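You operate a simulated robot arm through the tools that you are given. There is no shell and no other tool. Be economical: measure what you need, move in short steps, check, and stop when the job is done.

Carry out the task below with a simulated robot arm. There is one attempt and no reset: what you move stays moved.

## Task
Update the blue passbook in the passbook printer and put it back.
Fine: the printer starts off line; leave it ready.

Only the result counts: the job must be done as asked and must still hold three seconds after the hand-in. Knocking over, shifting, dropping, spilling or breaking anything else fails it.

## Robot
A 6-joint arm with a fingered hand, on a carriage that runs on a rail from [-1, -297] to [8, 1843] (x, y) and turns from -4.014 to 1.78 rad about z. Base frame: it is fixed where the carriage stands at the start and does not move with it; the origin is on the floor, on the carriage's upright axis, x ahead of it, y to its left, z up; the surface under the hand at the start is at about z = 780. Readings come in mm, rad, newtons and seconds.
Its first joint turns from -2.897 to 2.897 rad. Places, roughly: passbook printer [700, -500, 900]; passbook printer eject key [600, -600, 1000]; passbook printer ready key [600, -600, 1000]. Payload 4 kg.
The TCP is the grasp point between the finger pads, 26 mm short of the fingertips. In the tool frame z runs along the fingers and y along their closing line. Largest opening 132 mm; the body of the gripper starts 73 mm behind the TCP. The gripper is a hand of 4 fingers: y runs from the thumb to the fingers, the wrist lies at [0, 0, -239] in the tool frame, and closing takes about 1.5 s.
Orientation is that of the tool frame in the base frame, as a unit quaternion [x, y, z, w]. With the fingers straight down and closing along the base's y, the tool's x points along the base's -x, its y along +y and its z along -z.

## Interface
- The arm moves only by the tool apply_moves. Its argument "series" is a list of rows, each a list of 6 numbers: the shift along the tool's x, y, z in mm, then the turn, a rotation vector about the tool's x, y, z in rad. In form: [[tx, ty, tz, wx, wy, wz], ...]. A call has 1 to 12 rows; each row is the pose to reach, as a shift and turn from the pose commanded when the call began, along the tool's axes at that moment. "claw" is the opening in per cent of the stroke, from 0 (shut) to 100 (fully open), set as the call begins (left out, the last holds). Each row takes 0.2 s and may step no farther than 50 mm and 0.15 rad from the row before; otherwise, or with a gripper value out of range, the whole call is refused. A pose out of reach is approached as far as the arm can. The call stops where the force on the tool passes 40 N (or 10 N more than at its start, if that is more) or the arm is blocked; 0.2 s more then pass. The fingers move at their own pace (about 45 mm/s each) and stop on an object; they squeeze with about 27 N. The grip force told is the motor's: it shows also when the fingers shut on nothing. Time passes only in rows, and 0.2 s behind the last, so rows that repeat a pose let the fingers close. It gives the time, the measured TCP pose, the force on the tool (base axes), the opening and the grip force at its end, in the units of the frame above (readings bear some noise), with the torque about the TCP (base axes, N m) and any sound that the robot's microphone picked up, and new pictures: "show" is both (left out), scene, wrist or none.
- Cameras (640 x 400 px; columns grow to the right, rows downward): "scene" is now at [219.8, 133, 1480.1]; the picture's right is [-0.69, -0.73, 0.00], its down [-0.49, 0.47, -0.73] and it looks along [0.53, -0.50, -0.68] (base axes); focal length 214 px, centre (320, 200). "wrist" rides on the gripper at [68, 2, -97] in the tool frame; the picture's right is [-0.03, 1.00, 0.00], its down [-0.82, -0.02, -0.58] and it looks along [-0.58, -0.01, 0.82] (tool axes); focal length 270 px, centre (320, 200).
- raise_lower(by): slides the trunk up (or, below 0, down) by that many mm; the arm and the scene camera ride with it, the base frame stays. It gives what a move gives, with no picture.
- steer(legs): drives the robot by 1 to 6 legs, each [ahead, left, turn to the left] in mm, mm and rad, along the robot's own axes; the way and the turn of a leg run together, so that a leg with both is an arc; at most 1500 mm and 3.142 rad a leg. The arm and the cameras ride along, it lands a little off, and it stops where it bumps. It keeps to its track: a leg is cut to what the track allows. It gives what a move gives, and a new picture of the scene camera.
- finger_targets(finger1, finger2, finger3, thumb_bend): sets how far each is bent, from 0 (flat) to 1 (curled in); at 0.3 the hand is open as for a grip, at 0.7 the pads meet at the TCP. One left out holds its place. A second passes; each finger stops where it meets its share of the squeeze, and holds until it gets a number again. A gripper value or a shape takes the hand back. It gives what a move gives, with no picture; readings hold the bend of each and the force on the fingers (four entries, about 0 where the hand has none), thumb and palm.
- preshape(shape): the hand has 4 fingers and takes this shape, open, in about a second: jaw (thumb against the fingers, like two jaws); tri (thumb and two fingers); tip (a fingertip pinch); poke (one finger out to press); point (the index stretched); flat (the hand flat); cup (the hand cupped); fist (a fist). The gripper value then closes the fingers along that shape, each until it touches; the sizes above hold for jaw. It gives what a move gives, with no picture.
- pan_tilt(pan, tilt): turns the head with the scene camera to pan (to the left, within 2.496 rad either way) and tilt (down, from -0.506 to 1.204), counted from straight ahead of the robot. It gives what a move gives, and a new picture of the scene camera.
- pixel_to_xyz(camera, pixels): for up to 12 pixels [column, row] of the newest picture of that camera ("zoom" is the newest enlarged one), the place [x, y, z] in the base frame of the surface seen there, good to about 2 mm. It takes no simulated time.
- zoom(camera, box): a new picture of the part [left, top, right, bottom] of that camera's present view, enlarged. It takes no simulated time.
- finish_job(): hands the job in; it is judged then, once.

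Work in short steps. Measure before you move; look again where a grasp or a placing could have gone wrong, and mend it. You have 80 turns and 260 pictures in all, those below and enlarged ones among them. Open the gripper and draw the arm clear of the work before you hand the job in, unless the task says otherwise; then end with one line.

The tools are called after "Call:" as name(argument=value, ...) on one line, values as JSON. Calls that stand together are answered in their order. apply_moves: Moves the arm, as the interface text tells. Its arguments: {"type":"object","properties":{"series":{"type":"array","items":{"type":"array","items":{"type":"number"}}},"claw":{"type":"number"},"show":{"type":"string","enum":["both","scene","wrist","none"]}},"required":["series"]} The other tools are called the same way: raise_lower (by) slides the trunk up or down; preshape (shape) gives the hand a shape; finger_targets (finger1, finger2, finger3, thumb_bend) moves the fingers one by one; steer (legs) drives the base; pan_tilt (pan, tilt) turns the head that bears the scene camera; pixel_to_xyz (camera, pixels) gives the place of the surface under pixels of a picture; zoom (camera, box) takes an enlarged picture of a part of a camera's view; finish_job () hands the job in.

At the start:

```text
clock: 0.0
ee_pos: [542.3, -307.2, 1342.1]
tool_rot: [-0.001, 1.0, 0.0, 0.0]
force: [-0.7, -0.2, 0.2]
wrist_torque: [0.0, -0.01, 0.0]
grip_width: 131.9
gripper_force: 0.0
shape: jaw
bend: [0.3, 0.3, 0.3, 0.3]
finger forces: [0.0, 0.0, 0.1, 0.0, 0.1, 0.0]
trunk travel left (down, up): [-500.0, 128.0]
robot x, y, heading: [0.9, 0.2, 0.004]
head pan, tilt: [-0.756, 0.747]
```

scene: 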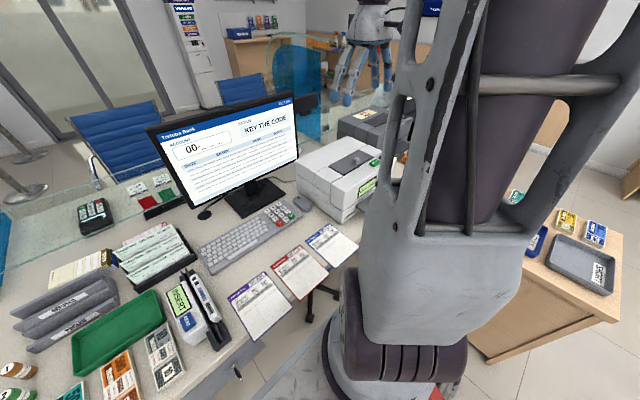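
wrist: 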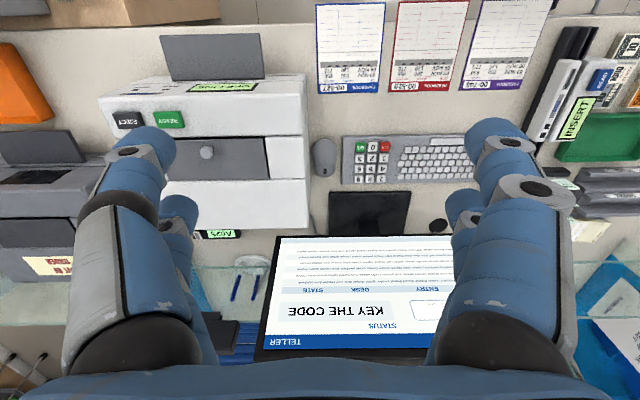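

The monitor shows "KEY THE CODE" and three passbooks lie on the desk. I zoom in to read everything.

Call:
zoom(camera="scene", box=[140, 90, 300, 190])

Call:
zoom(camera="wrist", box=[300, 0, 560, 190])

Call:
zoom(camera="wrist", box=[80, 20, 320, 240])

Call:
zoom(camera="scene", box=[280, 120, 420, 220])

Call:
zoom(camera="scene", box=[190, 190, 370, 350])

```text
4.00 times, centred on (220, 140) of scene
```

zoom: 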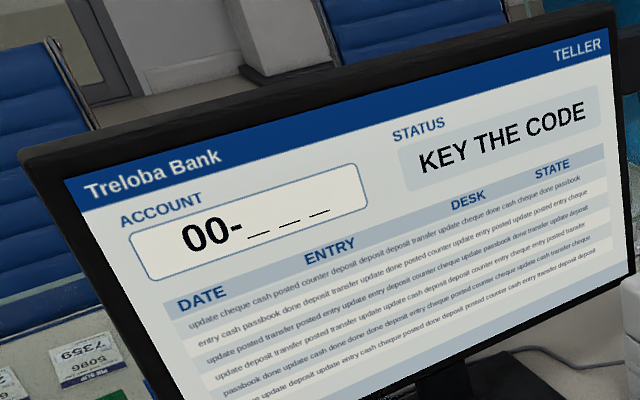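

```text
2.11 times, centred on (430, 95) of wrist
```

zoom: 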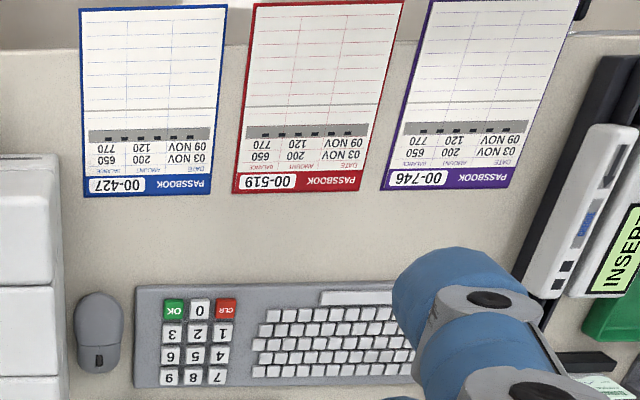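

```text
1.82 times, centred on (200, 130) of wrist
```

zoom: 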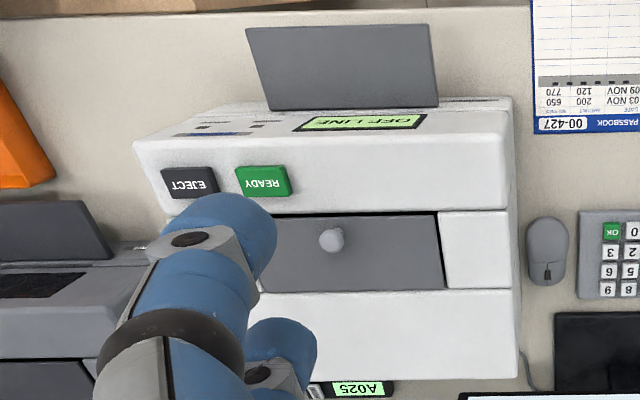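

```text
4.00 times, centred on (350, 170) of scene
```

zoom: 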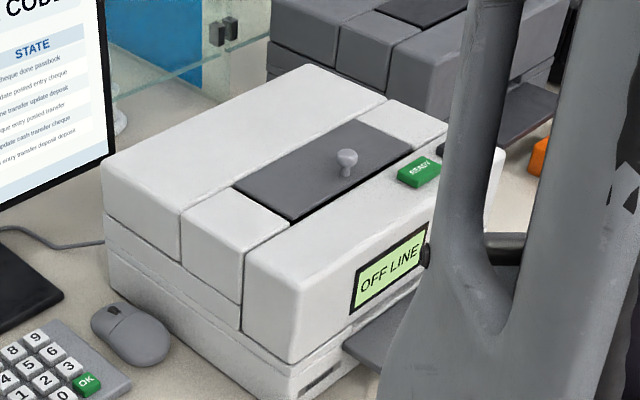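

```text
2.50 times, centred on (280, 270) of scene
```

zoom: 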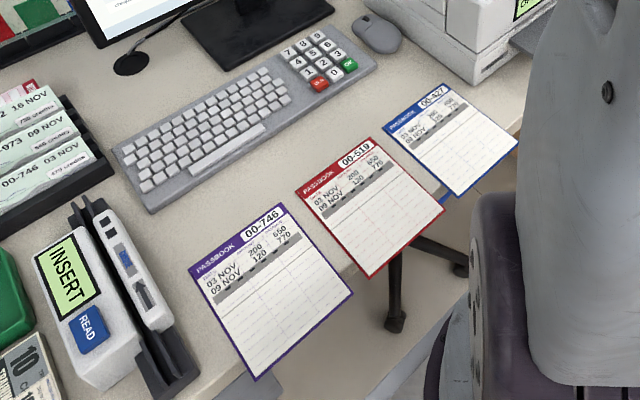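

Code of the blue passbook is 00-427; printer says OFF LINE. I measure the book, keys and printer.

Call:
pixel_to_xyz(camera="scene", pixels=[[305, 238], [329, 224], [358, 243], [334, 268], [320, 240], [277, 217], [283, 215], [290, 212], [268, 212], [361, 160], [385, 162], [370, 188]])

Call:
pixel_to_xyz(camera="wrist", pixels=[[318, 4], [384, 4], [320, 93], [382, 91], [168, 119], [129, 120], [206, 150], [210, 85], [130, 80], [300, 80], [300, 130], [210, 50]])

Call:
zoom(camera="scene", box=[230, 190, 310, 250])

Call:
zoom(camera="wrist", box=[330, 120, 410, 190])

```text
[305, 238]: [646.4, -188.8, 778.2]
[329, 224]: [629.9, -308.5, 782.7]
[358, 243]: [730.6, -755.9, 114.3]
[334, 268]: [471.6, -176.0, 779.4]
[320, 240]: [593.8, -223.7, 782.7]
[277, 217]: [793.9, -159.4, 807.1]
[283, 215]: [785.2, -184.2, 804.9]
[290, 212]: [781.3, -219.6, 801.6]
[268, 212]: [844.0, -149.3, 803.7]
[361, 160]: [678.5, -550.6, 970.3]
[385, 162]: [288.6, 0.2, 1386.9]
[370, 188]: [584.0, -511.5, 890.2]
```

```text
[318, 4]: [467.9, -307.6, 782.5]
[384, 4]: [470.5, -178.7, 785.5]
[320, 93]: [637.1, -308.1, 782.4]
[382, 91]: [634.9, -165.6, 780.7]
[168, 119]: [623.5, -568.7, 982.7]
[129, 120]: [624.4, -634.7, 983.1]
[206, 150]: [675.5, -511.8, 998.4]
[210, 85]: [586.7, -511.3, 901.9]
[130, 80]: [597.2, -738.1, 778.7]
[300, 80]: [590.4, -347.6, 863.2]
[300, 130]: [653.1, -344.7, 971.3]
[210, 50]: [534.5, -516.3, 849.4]
```

```text
6.67 times, centred on (270, 220) of scene
```

zoom: 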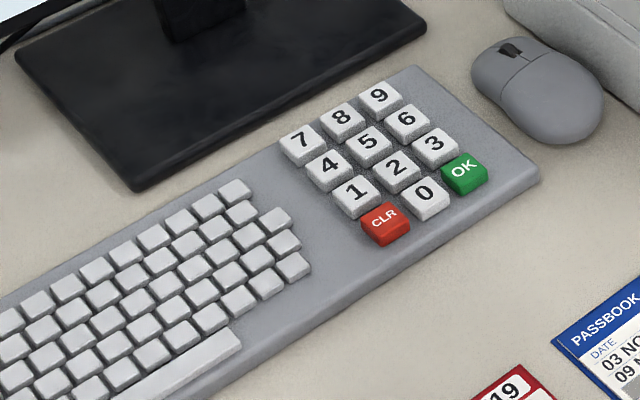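

```text
5.71 times, centred on (370, 155) of wrist
```

zoom: 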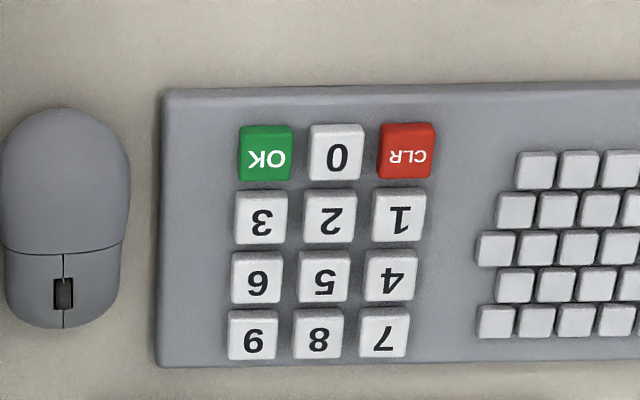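

Next I locate the keypad keys precisely and look at the back of the printer's front by moving the arm for an unobstructed view.

Call:
pixel_to_xyz(camera="zoom", pixels=[[390, 277], [329, 214], [385, 333], [265, 152], [406, 150], [337, 152], [400, 216], [261, 217], [327, 277], [320, 333]])

Call:
pan_tilt(pan=-0.95, tilt=0.75)

Call:
preshape(shape="poke")

```text
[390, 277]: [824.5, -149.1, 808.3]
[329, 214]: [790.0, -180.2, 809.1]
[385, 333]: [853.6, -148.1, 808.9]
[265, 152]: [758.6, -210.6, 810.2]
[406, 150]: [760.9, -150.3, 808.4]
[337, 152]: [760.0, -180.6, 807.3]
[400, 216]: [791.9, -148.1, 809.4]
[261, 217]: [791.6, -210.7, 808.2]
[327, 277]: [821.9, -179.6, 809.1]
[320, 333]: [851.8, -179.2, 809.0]
```

```text
clock: 0.7
ee_pos: [542.2, -306.8, 1343.1]
tool_rot: [0.0, 1.0, 0.0, 0.0]
force: [-0.5, 0.1, -0.4]
wrist_torque: [0.01, -0.02, 0.0]
grip_width: 131.9
gripper_force: 0.0
shape: jaw
bend: [0.3, 0.3, 0.3, 0.3]
finger forces: [0.0, 0.1, 0.0, 0.1, 0.1, 0.0]
trunk travel left (down, up): [-500.0, 128.0]
robot x, y, heading: [2.8, 0.5, 0.001]
head pan, tilt: [-0.949, 0.75]
```

scene: 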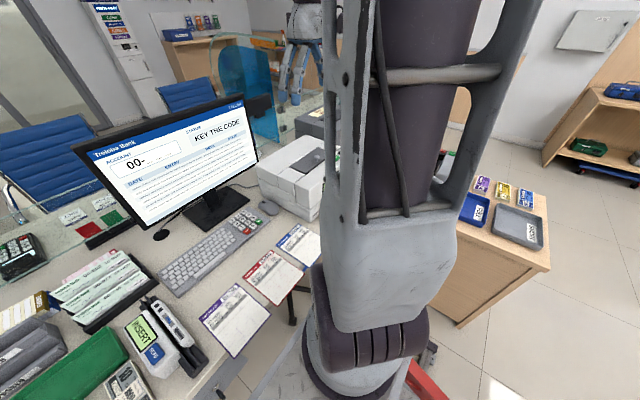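

```text
clock: 1.6
ee_pos: [542.1, -307.5, 1342.1]
tool_rot: [0.0, 1.0, 0.0, 0.0]
force: [0.4, -0.3, 0.6]
wrist_torque: [0.04, -0.02, -0.04]
grip_width: 0.0
gripper_force: 0.1
shape: poke
bend: [1.0, 1.0, 1.0, 0.34]
finger forces: [0.1, 0.0, 0.1, 0.0, 0.1, 0.1]
trunk travel left (down, up): [-500.0, 128.0]
robot x, y, heading: [0.0, 2.9, -0.0]
head pan, tilt: [-0.949, 0.75]
```

I take a look at the hand shape in the wrist picture (no motion), moving 50 mm down-ish toward +x.

Call:
apply_moves(series=[[0, 0, 0, 0, 0, 0]], show="wrist")

```text
clock: 2.0
ee_pos: [543.0, -307.2, 1342.1]
tool_rot: [-0.001, 1.0, 0.0, 0.0]
force: [0.6, 0.2, 0.7]
wrist_torque: [0.01, -0.01, 0.01]
grip_width: 0.0
gripper_force: 0.0
shape: poke
bend: [1.0, 1.0, 1.0, 0.34]
finger forces: [0.1, 0.0, 0.0, 0.1, 0.1, 0.0]
trunk travel left (down, up): [-500.0, 128.0]
robot x, y, heading: [-3.8, 0.8, -0.0]
head pan, tilt: [-0.949, 0.75]
```

wrist: 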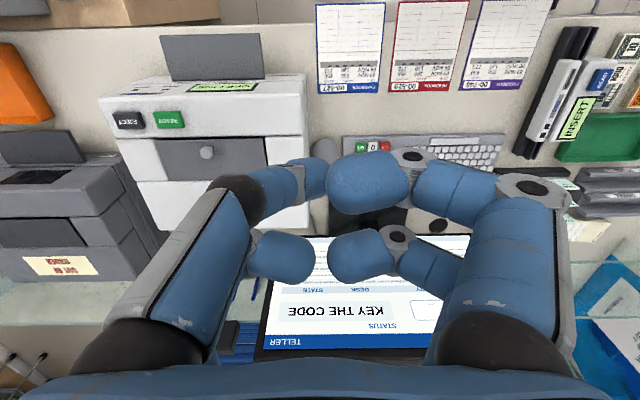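

I measure the fingertips' places.

Call:
pixel_to_xyz(camera="wrist", pixels=[[318, 180], [300, 250], [340, 190], [350, 205], [385, 240], [345, 260], [275, 265], [280, 190], [245, 200], [430, 170]])

Call:
zoom(camera="wrist", box=[160, 120, 480, 320])

```text
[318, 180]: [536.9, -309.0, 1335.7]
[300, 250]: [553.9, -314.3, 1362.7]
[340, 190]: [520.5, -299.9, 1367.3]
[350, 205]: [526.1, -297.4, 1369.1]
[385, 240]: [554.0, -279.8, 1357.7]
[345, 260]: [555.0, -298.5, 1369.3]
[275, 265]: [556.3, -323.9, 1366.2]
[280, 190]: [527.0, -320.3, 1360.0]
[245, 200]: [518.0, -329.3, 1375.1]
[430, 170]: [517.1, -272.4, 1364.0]
```

```text
2.00 times, centred on (320, 220) of wrist
```

zoom: 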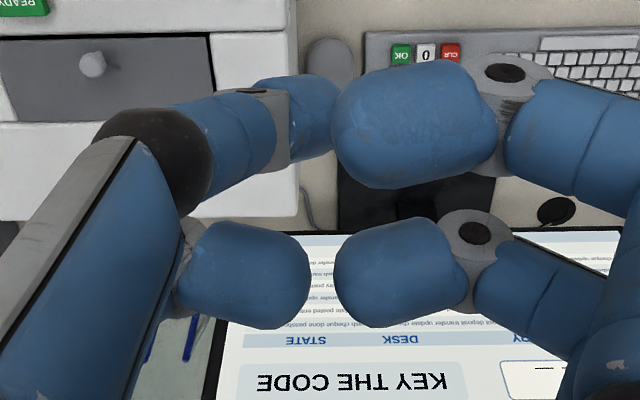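

I compare with the "point" shape.

Call:
preshape(shape="point")

Call:
zoom(camera="wrist", box=[0, 0, 640, 400])

```text
clock: 2.9
ee_pos: [540.8, -307.0, 1341.9]
tool_rot: [0.0, 1.0, 0.0, 0.0]
force: [-0.4, 0.0, -0.2]
wrist_torque: [0.0, -0.03, -0.01]
grip_width: 0.0
gripper_force: 0.0
shape: point
bend: [0.24, 0.99, 1.0, 0.39]
finger forces: [0.0, 0.0, 0.0, 0.0, 0.1, 0.0]
trunk travel left (down, up): [-500.0, 128.0]
robot x, y, heading: [1.9, 1.3, -0.001]
head pan, tilt: [-0.949, 0.75]
```

```text
1.00 times, centred on (320, 200) of wrist (not enlarged: the box is as wide or as high as the picture)
```

zoom: 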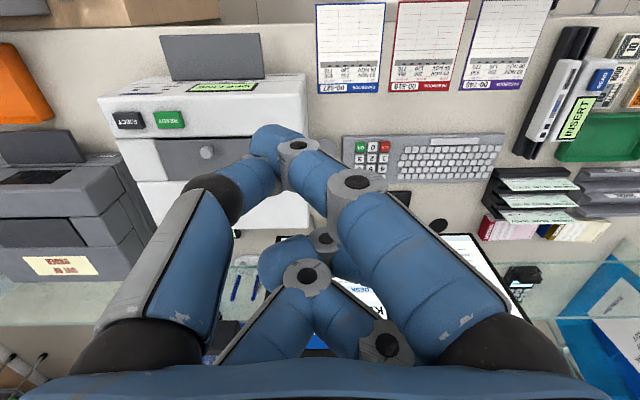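

Call:
apply_moves(series=[[0, 0, 0, 0, 0, 0], [0, 0, 0, 0, 0, 0], [0, 0, 0, 0, 0, 0]], show="wrist")

```text
clock: 3.7
ee_pos: [541.8, -307.8, 1341.6]
tool_rot: [-0.001, 1.0, 0.0, 0.0]
force: [-0.3, 0.0, 0.2]
wrist_torque: [-0.02, 0.0, 0.02]
grip_width: 0.0
gripper_force: 0.0
shape: point
bend: [0.17, 0.99, 1.0, 0.42]
finger forces: [0.1, 0.1, 0.1, 0.1, 0.1, 0.0]
trunk travel left (down, up): [-500.0, 128.0]
robot x, y, heading: [-0.1, 2.3, -0.0]
head pan, tilt: [-0.949, 0.75]
```

wrist: 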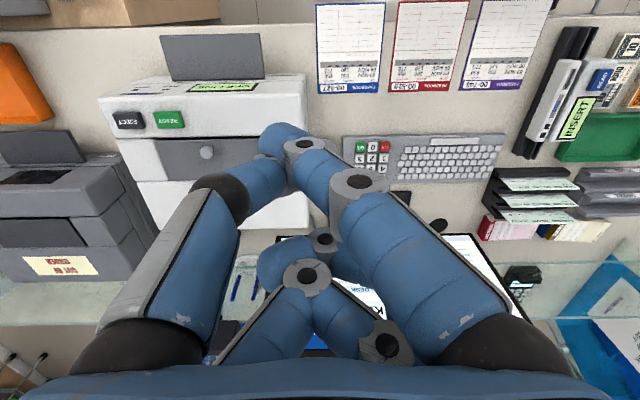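

Call:
pixel_to_xyz(camera="wrist", pixels=[[283, 132], [268, 142], [295, 128], [305, 145], [325, 160], [265, 175], [268, 262], [285, 245], [355, 181], [325, 240], [275, 195]])

Call:
pan_tilt(pan=-0.45, tilt=0.3)

```text
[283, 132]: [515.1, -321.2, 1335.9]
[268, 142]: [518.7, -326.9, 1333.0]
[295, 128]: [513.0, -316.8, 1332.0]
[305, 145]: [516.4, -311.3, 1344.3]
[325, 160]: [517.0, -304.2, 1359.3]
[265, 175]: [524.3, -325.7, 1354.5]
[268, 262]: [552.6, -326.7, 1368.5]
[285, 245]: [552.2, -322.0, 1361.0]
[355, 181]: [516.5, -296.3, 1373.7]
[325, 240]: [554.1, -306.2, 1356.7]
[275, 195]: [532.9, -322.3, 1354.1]
```

```text
clock: 4.7
ee_pos: [542.4, -307.3, 1341.8]
tool_rot: [0.0, 1.0, 0.0, 0.001]
force: [-0.6, 0.0, -0.5]
wrist_torque: [-0.03, 0.01, -0.01]
grip_width: 0.1
gripper_force: 0.1
shape: point
bend: [0.13, 0.99, 1.0, 0.43]
finger forces: [0.0, 0.0, 0.0, 0.1, 0.1, 0.0]
trunk travel left (down, up): [-500.0, 128.0]
robot x, y, heading: [-0.5, -3.7, -0.004]
head pan, tilt: [-0.45, 0.3]
```

scene: 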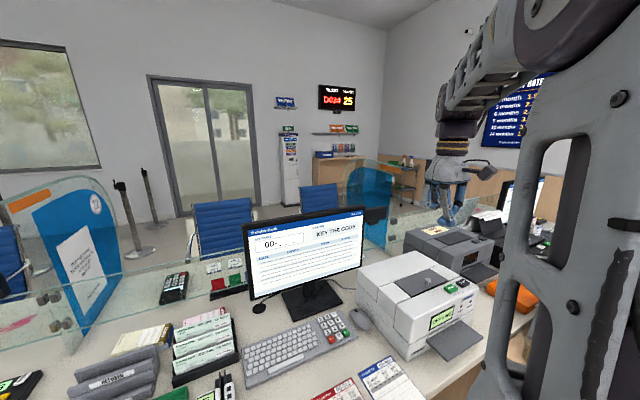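

The hand is visible now near (452,190); I zoom at it and the printer.

Call:
zoom(camera="scene", box=[410, 140, 500, 230])

Call:
zoom(camera="scene", box=[350, 240, 510, 370])

Call:
preshape(shape="poke")

Call:
zoom(camera="scene", box=[410, 140, 500, 230])

```text
4.44 times, centred on (455, 185) of scene
```

zoom: 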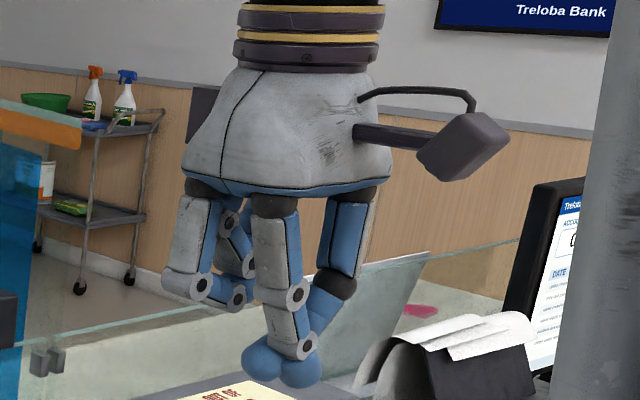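

```text
3.08 times, centred on (430, 305) of scene
```

zoom: 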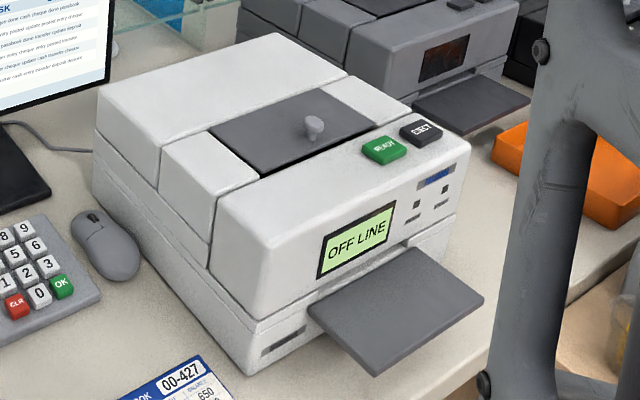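

```text
clock: 5.6
ee_pos: [542.1, -308.0, 1340.5]
tool_rot: [0.001, 1.0, 0.0, 0.0]
force: [-0.4, 0.5, 0.6]
wrist_torque: [0.01, 0.02, -0.03]
grip_width: 0.1
gripper_force: 0.1
shape: poke
bend: [1.0, 1.0, 1.0, 0.34]
finger forces: [0.0, 0.1, 0.1, 0.1, 0.0, 0.1]
trunk travel left (down, up): [-500.0, 128.0]
robot x, y, heading: [-0.9, 0.0, 0.0]
head pan, tilt: [-0.45, 0.3]
```

```text
4.44 times, centred on (455, 185) of scene
```

zoom: 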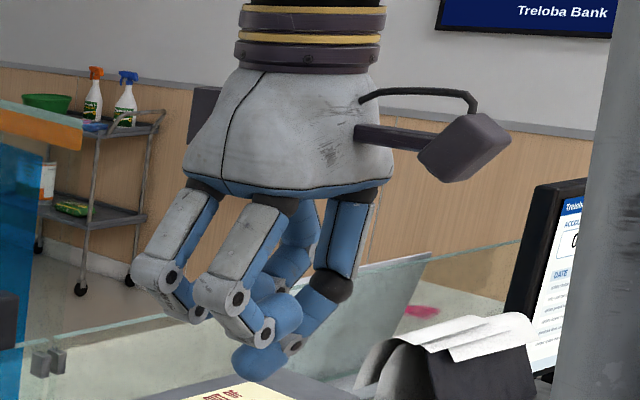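

In poke the thumb (lowest in the zoom, around (255,360)) is the poking tip, near the TCP axis. I move over the READY key (≈624,-569,983), staying 40 mm above it.

Call:
apply_moves(series=[[-8, -26, 29, 0, 0, 0], [-16, -52, 58, 0, 0, 0], [-24, -78, 87, 0, 0, 0], [-32, -104, 116, 0, 0, 0], [-40, -130, 145, 0, 0, 0], [-48, -156, 174, 0, 0, 0], [-56, -182, 203, 0, 0, 0], [-64, -208, 232, 0, 0, 0], [-72, -234, 261, 0, 0, 0], [-81, -261, 290, 0, 0, 0]])

Call:
pan_tilt(pan=-0.75, tilt=0.5)

```text
clock: 7.8
ee_pos: [623.0, -568.7, 1050.5]
tool_rot: [0.0, 1.0, 0.0, -0.001]
force: [-0.6, 0.5, 0.1]
wrist_torque: [-0.02, 0.02, -0.04]
grip_width: 0.1
gripper_force: 0.0
shape: poke
bend: [1.0, 1.0, 1.0, 0.34]
finger forces: [0.1, 0.0, 0.0, 0.0, 0.1, 0.1]
trunk travel left (down, up): [-500.0, 128.0]
robot x, y, heading: [-1.3, -0.4, -0.0]
head pan, tilt: [-0.45, 0.3]
```

scene: 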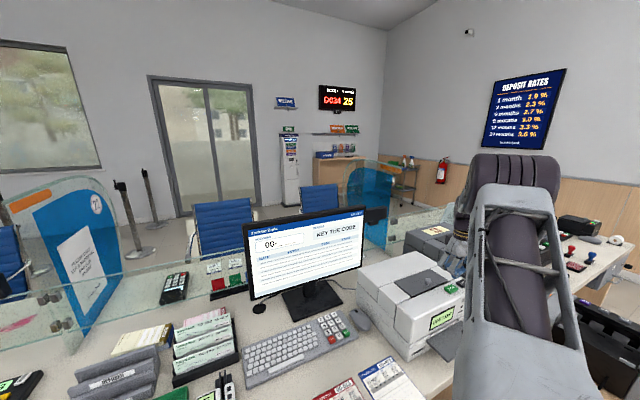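
wrist: 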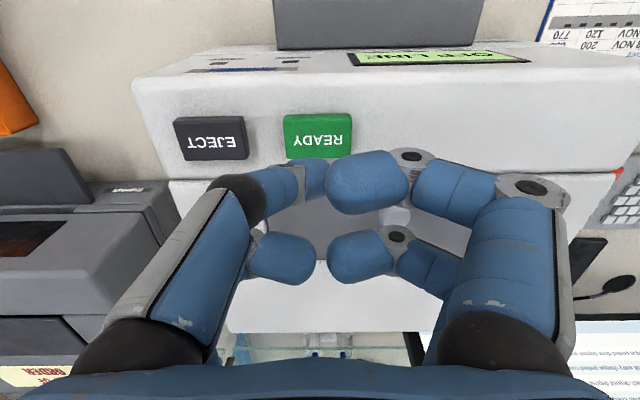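

```text
clock: 8.6
ee_pos: [622.8, -568.0, 1051.4]
tool_rot: [0.0, 1.0, 0.0, 0.0]
force: [-0.1, 0.3, -0.4]
wrist_torque: [0.02, -0.02, 0.01]
grip_width: 0.0
gripper_force: 0.0
shape: poke
bend: [1.0, 1.0, 1.0, 0.34]
finger forces: [0.0, 0.0, 0.0, 0.0, 0.1, 0.1]
trunk travel left (down, up): [-500.0, 128.0]
robot x, y, heading: [2.1, 0.7, -0.001]
head pan, tilt: [-0.75, 0.499]
```

scene: 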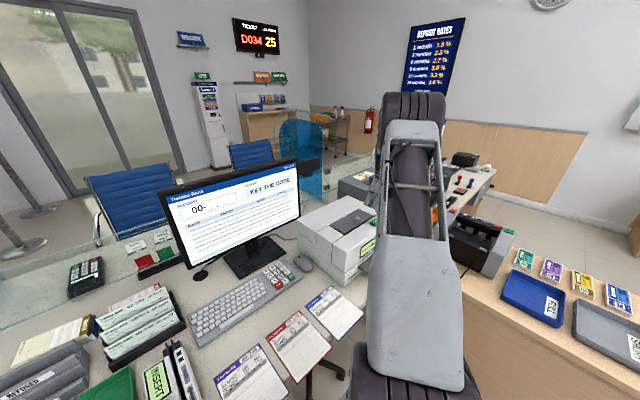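

I re-measure keys and tip from this closer wrist view.

Call:
pixel_to_xyz(camera="wrist", pixels=[[318, 132], [290, 120], [348, 120], [290, 145], [300, 156], [318, 180], [318, 165], [210, 138], [366, 190], [395, 215], [420, 100]])

Call:
zoom(camera="wrist", box=[260, 90, 400, 230])

```text
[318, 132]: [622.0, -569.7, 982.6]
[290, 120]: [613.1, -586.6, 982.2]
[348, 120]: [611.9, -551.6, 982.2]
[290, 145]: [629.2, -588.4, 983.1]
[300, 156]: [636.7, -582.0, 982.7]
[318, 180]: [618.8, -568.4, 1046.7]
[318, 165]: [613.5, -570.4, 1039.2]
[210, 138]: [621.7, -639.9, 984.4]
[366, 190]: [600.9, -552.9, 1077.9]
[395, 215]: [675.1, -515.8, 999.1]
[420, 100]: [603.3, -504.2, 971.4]
```

```text
2.86 times, centred on (330, 160) of wrist
```

zoom: 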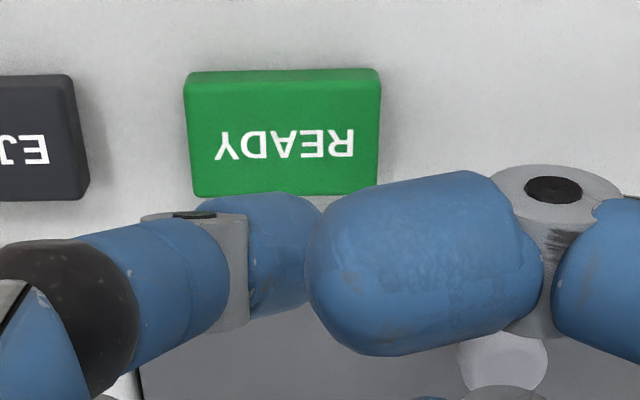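

Key centre (622,-570), tip about over it. I descend gently.

Call:
apply_moves(series=[[0, 0, 20, 0, 0, 0], [0, 0, 36, 0, 0, 0], [0, 0, 40, 0, 0, 0], [0, 0, 43, 0, 0, 0]], show="wrist")

```text
clock: 9.6
ee_pos: [623.8, -568.9, 1009.2]
tool_rot: [0.0, 1.0, 0.0, -0.001]
force: [1.0, 0.0, 1.4]
wrist_torque: [0.06, 0.01, 0.02]
grip_width: 0.0
gripper_force: 0.1
shape: poke
bend: [1.0, 1.0, 1.0, 0.34]
finger forces: [0.0, 0.0, 0.0, 0.1, 0.9, 0.0]
trunk travel left (down, up): [-500.0, 128.0]
robot x, y, heading: [1.6, -3.2, -0.001]
head pan, tilt: [-0.75, 0.499]
```

wrist: 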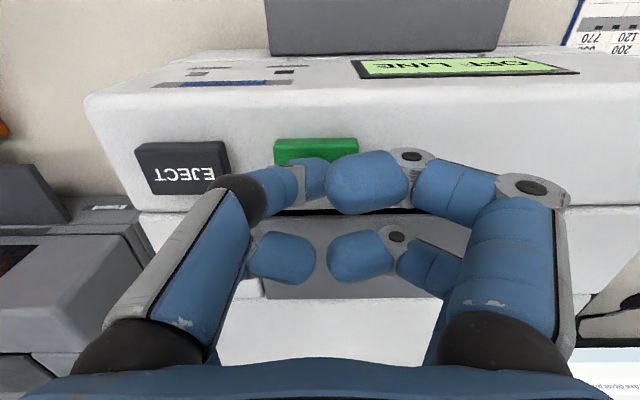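

Contact just begins (thumb 0.9 N, TCP z 1009, so tip is 26 below). I press 4 mm more and come up.

Call:
apply_moves(series=[[0, 0, 2, 0, 0, 0], [0, 0, 4, 0, 0, 0]], show="wrist")

```text
clock: 10.2
ee_pos: [623.0, -567.7, 1004.4]
tool_rot: [0.0, 1.0, 0.0, 0.0]
force: [0.9, 0.3, 2.7]
wrist_torque: [0.0, 0.0, 0.02]
grip_width: 0.1
gripper_force: 0.0
shape: poke
bend: [1.0, 1.0, 1.0, 0.34]
finger forces: [0.0, 0.0, 0.0, 0.0, 2.8, 0.0]
trunk travel left (down, up): [-500.0, 128.0]
robot x, y, heading: [-5.4, 1.1, -0.0]
head pan, tilt: [-0.75, 0.499]
heard: click
```

wrist: 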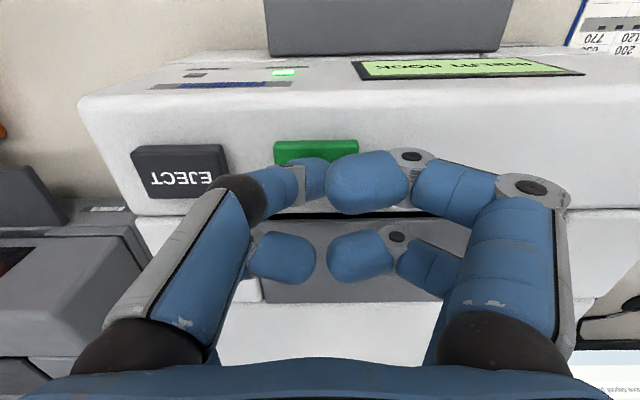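

Click heard, display changed (looks like "INSERT BOOK") and a green light is on. I retract, and measure the monitor so the hand clears it at the keypad.

Call:
apply_moves(series=[[0, 0, -30, 0, 0, 0], [0, 0, -70, 0, 0, 0]], show="scene")

Call:
pixel_to_xyz(camera="scene", pixels=[[190, 264], [298, 212], [165, 192], [294, 163], [245, 240], [250, 265], [270, 245], [338, 225], [372, 215], [300, 240]])

Call:
zoom(camera="scene", box=[290, 180, 390, 290])

```text
clock: 10.8
ee_pos: [623.4, -569.4, 1075.0]
tool_rot: [0.0, 1.0, 0.002, -0.001]
force: [0.9, -0.7, 0.0]
wrist_torque: [0.01, -0.02, 0.02]
grip_width: 0.0
gripper_force: 0.1
shape: poke
bend: [1.0, 1.0, 1.0, 0.34]
finger forces: [0.0, 0.0, 0.1, 0.0, 0.1, 0.0]
trunk travel left (down, up): [-500.0, 128.0]
robot x, y, heading: [-1.5, -0.3, 0.008]
head pan, tilt: [-0.75, 0.499]
```

scene: 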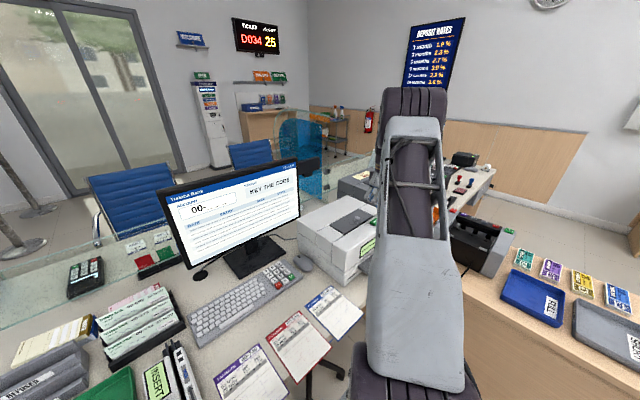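

```text
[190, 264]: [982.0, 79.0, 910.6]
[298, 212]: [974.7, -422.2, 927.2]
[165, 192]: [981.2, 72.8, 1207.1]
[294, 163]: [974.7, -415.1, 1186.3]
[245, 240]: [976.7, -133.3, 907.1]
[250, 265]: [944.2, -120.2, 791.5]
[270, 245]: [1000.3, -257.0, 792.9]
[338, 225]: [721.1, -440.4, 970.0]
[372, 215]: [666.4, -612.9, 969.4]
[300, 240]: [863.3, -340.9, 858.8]
```

```text
3.64 times, centred on (340, 235) of scene
```

zoom: 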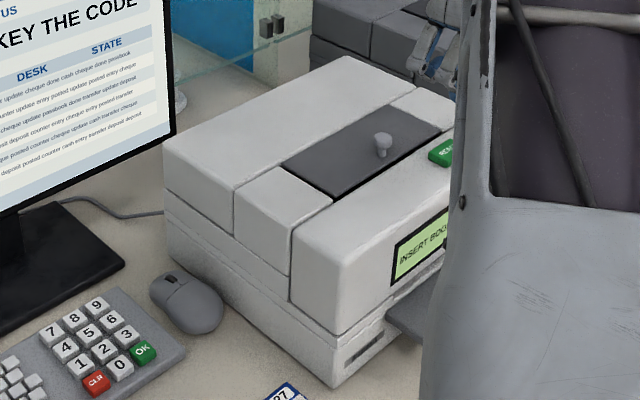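

Monitor is at x≥975, clear. The printer says INSERT BOOK. I move above key 4 (823.5,-149), first level, then down.

Call:
apply_moves(series=[[-20, 42, 0, 0, 0, 0], [-40, 84, 0, 0, 0, 0], [-60, 126, 0, 0, 0, 0], [-80, 168, 0, 0, 0, 0], [-100, 210, 0, 0, 0, 0], [-120, 252, 0, 0, 0, 0], [-140, 294, 0, 0, 0, 0], [-160, 336, 0, 0, 0, 0], [-180, 378, 0, 0, 0, 0], [-200, 420, 0, 0, 0, 0]], show="none")

Call:
apply_moves(series=[[0, 0, 45, 0, 0, 0], [0, 0, 90, 0, 0, 0], [0, 0, 135, 0, 0, 0], [0, 0, 180, 0, 0, 0], [0, 0, 212, 0, 0, 0], [0, 0, 212, 0, 0, 0]], show="both")

```text
clock: 13.0
ee_pos: [823.5, -150.1, 1075.0]
tool_rot: [0.001, 1.0, 0.0, 0.0]
force: [-1.4, 0.3, 1.1]
wrist_torque: [0.02, -0.01, -0.01]
grip_width: 0.2
gripper_force: 0.2
shape: poke
bend: [1.0, 1.0, 1.0, 0.34]
finger forces: [0.1, 0.0, 0.1, 0.0, 0.1, 0.0]
trunk travel left (down, up): [-500.0, 128.0]
robot x, y, heading: [-1.9, 1.7, -0.006]
head pan, tilt: [-0.75, 0.499]
```

```text
clock: 14.4
ee_pos: [824.7, -150.1, 861.9]
tool_rot: [-0.001, 1.0, 0.0, 0.0]
force: [0.4, -0.8, 1.0]
wrist_torque: [-0.01, -0.01, 0.01]
grip_width: 0.0
gripper_force: 0.0
shape: poke
bend: [1.0, 1.0, 1.0, 0.34]
finger forces: [0.0, 0.0, 0.1, 0.0, 0.0, 0.0]
trunk travel left (down, up): [-500.0, 128.0]
robot x, y, heading: [-0.0, -0.4, 0.001]
head pan, tilt: [-0.75, 0.499]
```

scene: 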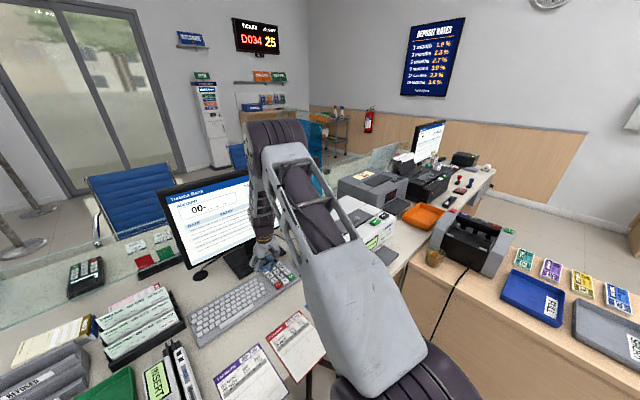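
wrist: 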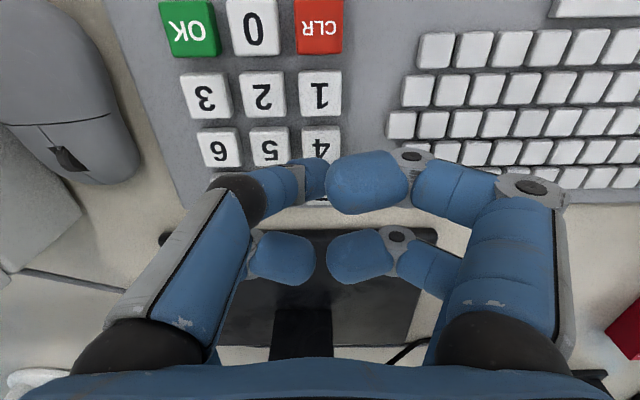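

Call:
pixel_to_xyz(camera="wrist", pixels=[[318, 143], [308, 150], [268, 150], [220, 150], [318, 95], [263, 97], [318, 165], [318, 180]])

Call:
zoom(camera="wrist", box=[250, 100, 390, 220])

```text
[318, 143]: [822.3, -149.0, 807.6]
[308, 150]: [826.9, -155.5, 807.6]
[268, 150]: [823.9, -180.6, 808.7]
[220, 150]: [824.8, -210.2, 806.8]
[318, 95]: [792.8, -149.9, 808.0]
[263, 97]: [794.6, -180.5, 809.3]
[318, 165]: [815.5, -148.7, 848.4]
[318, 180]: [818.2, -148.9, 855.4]
```

```text
3.33 times, centred on (320, 160) of wrist
```

zoom: 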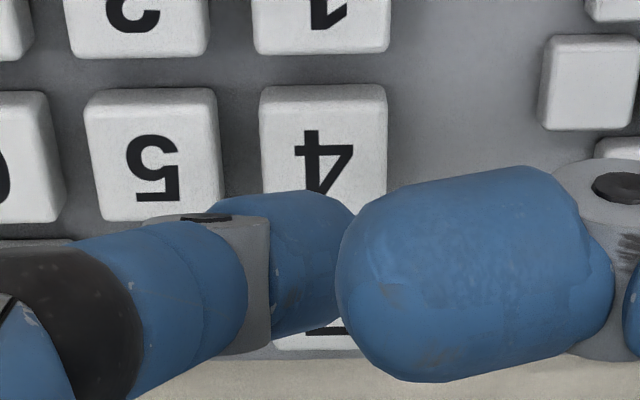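

Tip lies over key 4. I press in small steps and retract.

Call:
apply_moves(series=[[0, 0, 22, 0, 0, 0], [0, 0, 27, 0, 0, 0], [0, 0, 30, 0, 0, 0], [0, 0, 32, 0, 0, 0], [0, 0, 15, 0, 0, 0], [0, 0, 0, 0, 0, 0]], show="scene")

Call:
zoom(camera="scene", box=[160, 160, 260, 240])

```text
clock: 15.8
ee_pos: [824.7, -148.4, 863.5]
tool_rot: [0.0, 1.0, 0.0, 0.0]
force: [-0.9, -0.4, 0.5]
wrist_torque: [-0.04, -0.03, 0.0]
grip_width: 0.2
gripper_force: 0.1
shape: poke
bend: [1.0, 1.0, 1.0, 0.34]
finger forces: [0.1, 0.1, 0.0, 0.0, 0.0, 0.1]
trunk travel left (down, up): [-500.0, 128.0]
robot x, y, heading: [-0.8, -0.2, -0.0]
head pan, tilt: [-0.75, 0.499]
heard: click
```

scene: 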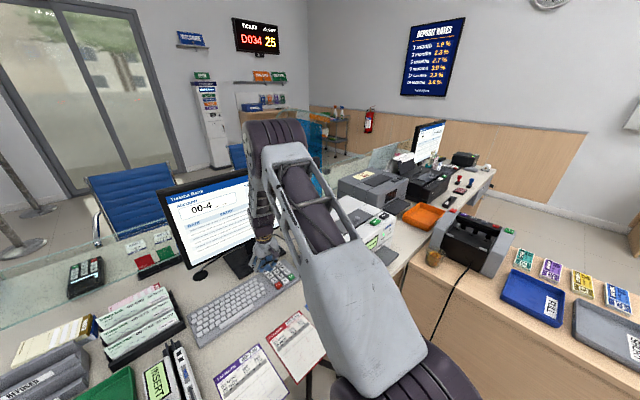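

```text
5.00 times, centred on (210, 200) of scene
```

zoom: 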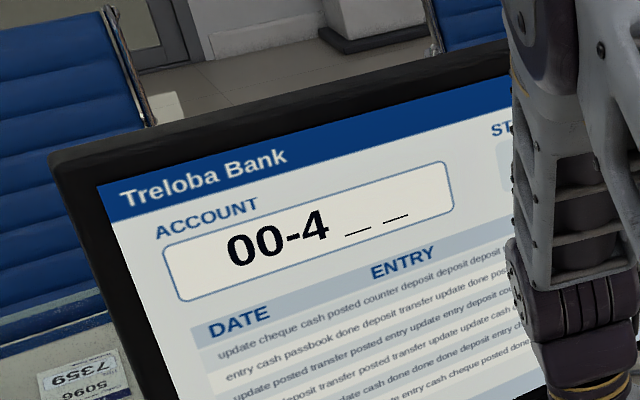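

"00-4" is shown. Next key 2 (792,-180).

Call:
apply_moves(series=[[16, -15, 0, 0, 0, 0], [31, -31, 0, 0, 0, 0], [31, -31, 22, 0, 0, 0], [31, -31, 27, 0, 0, 0], [31, -31, 30, 0, 0, 0], [31, -31, 32, 0, 0, 0], [31, -31, 15, 0, 0, 0], [31, -31, 0, 0, 0, 0]], show="scene")

Call:
zoom(camera="scene", box=[160, 160, 260, 240])

```text
clock: 17.6
ee_pos: [792.3, -178.4, 863.8]
tool_rot: [-0.001, 1.0, 0.0, 0.0]
force: [0.6, -0.1, -0.8]
wrist_torque: [0.06, 0.0, 0.04]
grip_width: 0.2
gripper_force: 0.1
shape: poke
bend: [1.0, 1.0, 1.0, 0.34]
finger forces: [0.0, 0.0, 0.1, 0.0, 0.0, 0.0]
trunk travel left (down, up): [-500.0, 128.0]
robot x, y, heading: [-0.0, 3.4, -0.003]
head pan, tilt: [-0.75, 0.499]
heard: click
```

scene: 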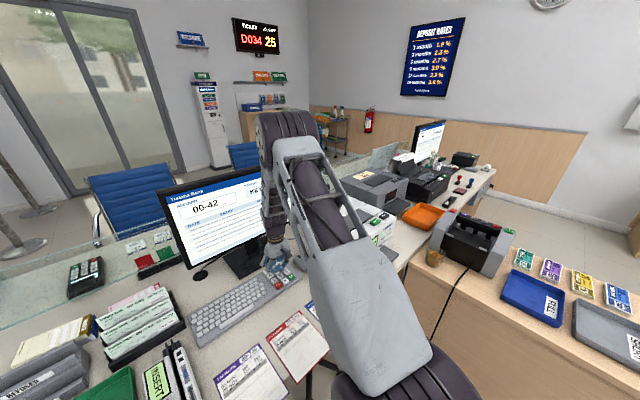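

```text
5.00 times, centred on (210, 200) of scene
```

zoom: 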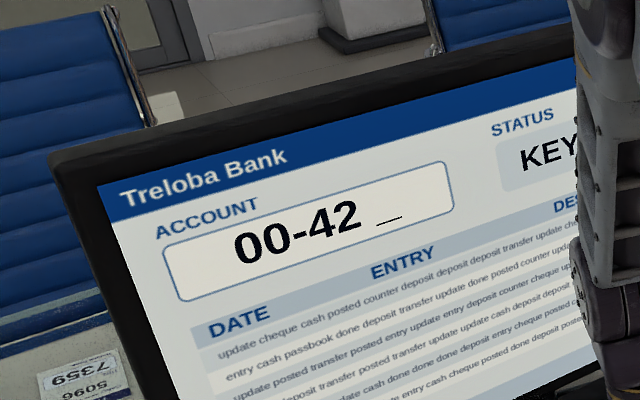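

"00-42". Now key 7 at (853,-148.5).

Call:
apply_moves(series=[[-30, 15, 0, 0, 0, 0], [-61, 31, 0, 0, 0, 0], [-61, 31, 22, 0, 0, 0], [-61, 31, 27, 0, 0, 0], [-61, 31, 30, 0, 0, 0], [-61, 31, 32, 0, 0, 0], [-61, 31, 15, 0, 0, 0], [-61, 31, 0, 0, 0, 0]], show="scene")

Call:
zoom(camera="scene", box=[160, 160, 260, 240])

```text
clock: 19.4
ee_pos: [853.9, -148.6, 863.3]
tool_rot: [0.0, 1.0, 0.0, 0.0]
force: [0.7, -0.3, 0.3]
wrist_torque: [0.01, 0.01, -0.01]
grip_width: 0.1
gripper_force: 0.1
shape: poke
bend: [1.0, 1.0, 1.0, 0.34]
finger forces: [0.0, 0.0, 0.0, 0.0, 0.0, 0.0]
trunk travel left (down, up): [-500.0, 128.0]
robot x, y, heading: [2.6, -0.2, -0.001]
head pan, tilt: [-0.75, 0.499]
heard: click
```

scene: 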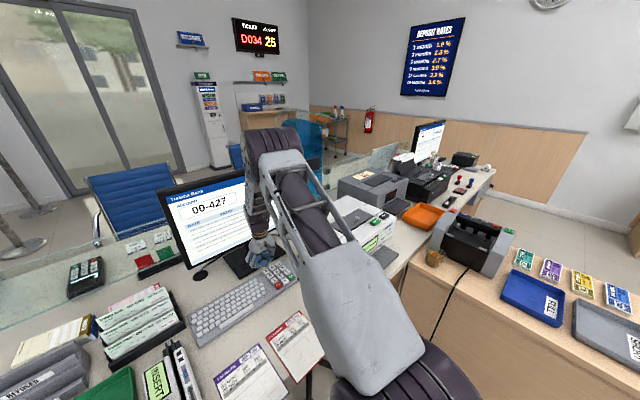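

```text
5.00 times, centred on (210, 200) of scene
```

zoom: 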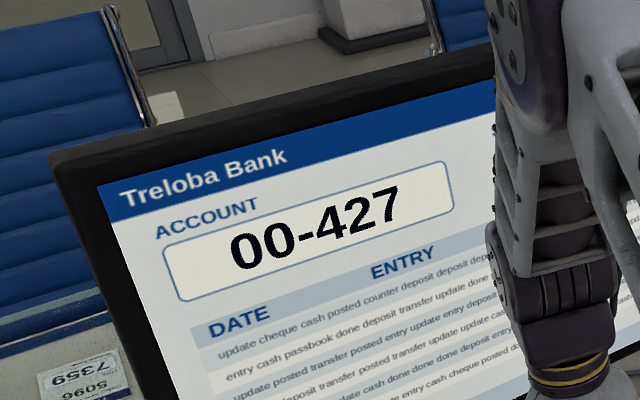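

"00-427" is keyed. Now OK at (759,-210.6), then I raise the hand.

Call:
apply_moves(series=[[35, -23, 0, 0, 0, 0], [70, -46, 0, 0, 0, 0], [94, -62, 0, 0, 0, 0], [94, -62, 22, 0, 0, 0], [94, -62, 27, 0, 0, 0], [94, -62, 30, 0, 0, 0], [94, -62, 32, 0, 0, 0], [94, -62, 15, 0, 0, 0], [94, -62, 0, 0, 0, 0], [94, -62, -45, 0, 0, 0], [94, -62, -90, 0, 0, 0], [94, -62, -135, 0, 0, 0]], show="scene")

Call:
zoom(camera="scene", box=[160, 140, 320, 260])

```text
clock: 22.0
ee_pos: [759.7, -211.0, 998.0]
tool_rot: [0.0, 1.0, 0.0, 0.001]
force: [0.9, 0.3, 0.1]
wrist_torque: [0.05, -0.01, 0.0]
grip_width: 0.0
gripper_force: 0.0
shape: poke
bend: [1.0, 1.0, 1.0, 0.34]
finger forces: [0.0, 0.0, 0.0, 0.0, 0.1, 0.0]
trunk travel left (down, up): [-500.0, 128.0]
robot x, y, heading: [-1.8, 2.2, -0.004]
head pan, tilt: [-0.75, 0.499]
heard: click
```

scene: 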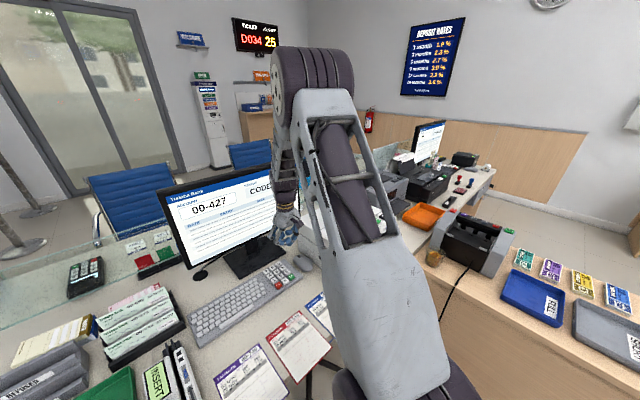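

```text
3.33 times, centred on (240, 200) of scene
```

zoom: 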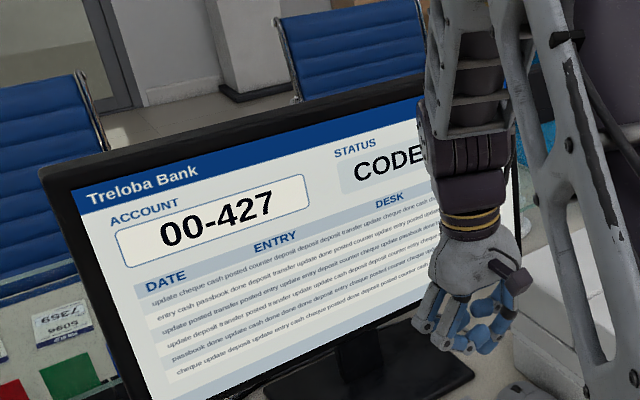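

Status reads "CODE …" and the hand is up. I switch to jaw shape and move to view the table edge, book and printer front with the wrist camera.

Call:
apply_moves(series=[[0, 0, -40, 0, 0, 0], [35, -24, -60, 0, 0, 0], [70, -48, -60, 0, 0, 0], [105, -72, -60, 0, 0, 0], [140, -96, -60, 0, 0, 0], [175, -120, -60, 0, 0, 0], [210, -144, -60, 0, 0, 0], [245, -168, -60, 0, 0, 0], [270, -190, -60, 0, 0, 0]], show="both")

Call:
zoom(camera="scene", box=[160, 140, 320, 260])

Call:
preshape(shape="jaw")

```text
clock: 24.0
ee_pos: [488.7, -400.2, 1057.0]
tool_rot: [0.0, 1.0, 0.0, -0.001]
force: [0.1, 0.2, -0.8]
wrist_torque: [-0.06, 0.03, 0.0]
grip_width: 0.0
gripper_force: 0.1
shape: poke
bend: [1.0, 1.0, 1.0, 0.34]
finger forces: [0.0, 0.0, 0.1, 0.0, 0.0, 0.1]
trunk travel left (down, up): [-500.0, 128.0]
robot x, y, heading: [-3.2, 0.5, -0.004]
head pan, tilt: [-0.75, 0.499]
```

scene: 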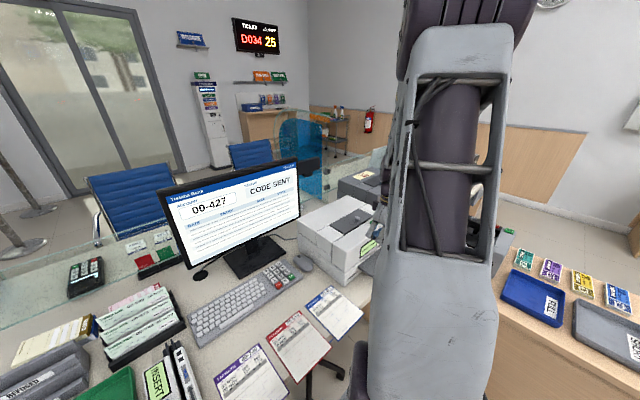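
wrist: 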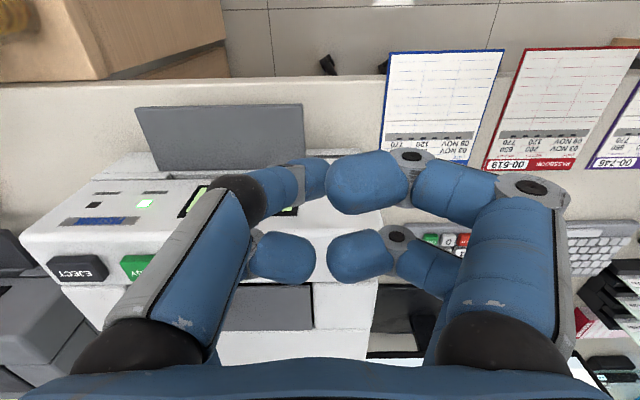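

```text
3.33 times, centred on (240, 200) of scene
```

zoom: 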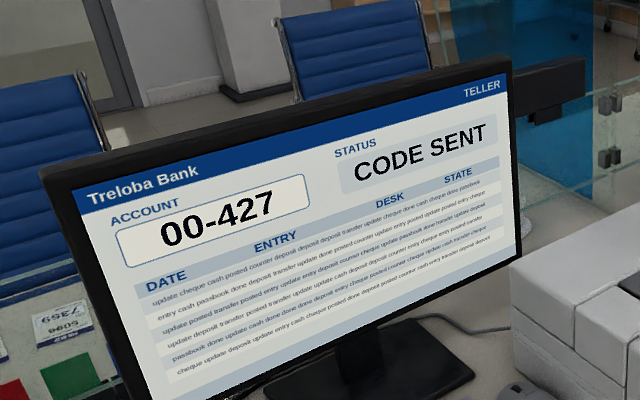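

```text
clock: 24.9
ee_pos: [490.1, -400.1, 1057.0]
tool_rot: [0.001, 1.0, 0.0, 0.0]
force: [0.4, 0.0, -0.4]
wrist_torque: [0.01, 0.0, 0.02]
grip_width: 131.8
gripper_force: 0.1
shape: jaw
bend: [0.3, 0.3, 0.3, 0.3]
finger forces: [0.0, 0.1, 0.0, 0.0, 0.0, 0.0]
trunk travel left (down, up): [-500.0, 128.0]
robot x, y, heading: [-1.0, -3.6, -0.0]
head pan, tilt: [-0.75, 0.499]
```

"CODE SENT". I measure the table edge, book corners and tray from the wrist picture.

Call:
pixel_to_xyz(camera="wrist", pixels=[[389, 54], [503, 51], [381, 150], [470, 160], [360, 82], [360, 78], [300, 83], [137, 108], [302, 106], [150, 160], [303, 155], [220, 130]])

Call:
zoom(camera="wrist", box=[320, 30, 520, 170])

Call:
zoom(camera="wrist", box=[90, 80, 330, 230])

```text
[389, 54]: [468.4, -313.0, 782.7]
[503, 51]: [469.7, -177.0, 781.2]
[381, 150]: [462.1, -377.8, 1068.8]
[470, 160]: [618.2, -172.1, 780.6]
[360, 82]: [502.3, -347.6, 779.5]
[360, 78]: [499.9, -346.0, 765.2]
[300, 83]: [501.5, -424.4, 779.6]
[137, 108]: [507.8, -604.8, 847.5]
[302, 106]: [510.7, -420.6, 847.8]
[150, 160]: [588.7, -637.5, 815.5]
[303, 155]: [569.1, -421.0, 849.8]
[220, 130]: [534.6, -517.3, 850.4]
```

```text
2.86 times, centred on (420, 100) of wrist
```

zoom: 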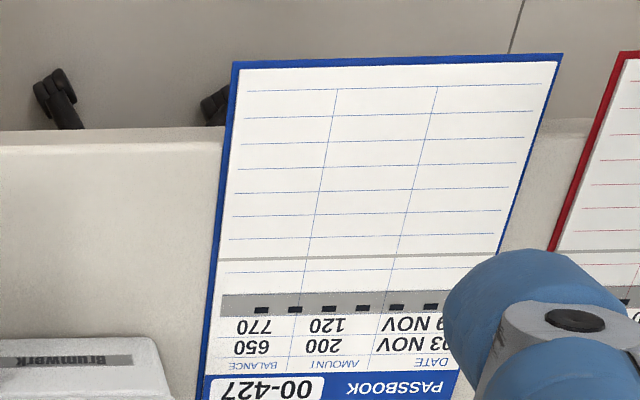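

```text
2.67 times, centred on (210, 155) of wrist
```

zoom: 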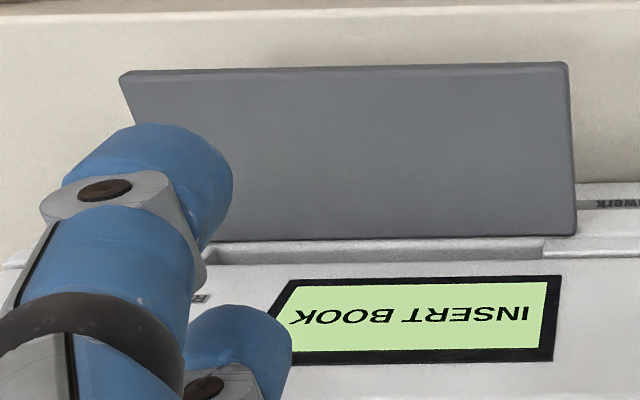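

Table edge is at x≈501, the book overhangs to x≈468 (34 mm), the tray spans x 508–589, y −605…−420 at z 849. I'll grip the overhang horizontally (tool z along +x, closing vertical). First I shift the carriage 250 mm to +y to give the arm room.

Call:
steer(legs=[[0, 250, 0]])

```text
clock: 26.7
ee_pos: [490.9, -150.6, 1057.6]
tool_rot: [0.0, 1.0, 0.0, 0.0]
force: [0.0, -0.5, 0.4]
wrist_torque: [0.01, 0.04, 0.02]
grip_width: 132.1
gripper_force: 0.1
shape: jaw
bend: [0.3, 0.3, 0.3, 0.3]
finger forces: [0.0, 0.0, 0.0, 0.0, 0.0, 0.1]
trunk travel left (down, up): [-500.0, 128.0]
robot x, y, heading: [3.5, 252.1, 0.0]
head pan, tilt: [-0.75, 0.499]
```

scene: 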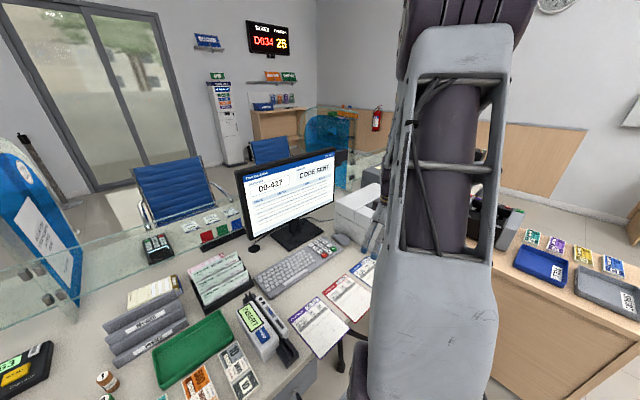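

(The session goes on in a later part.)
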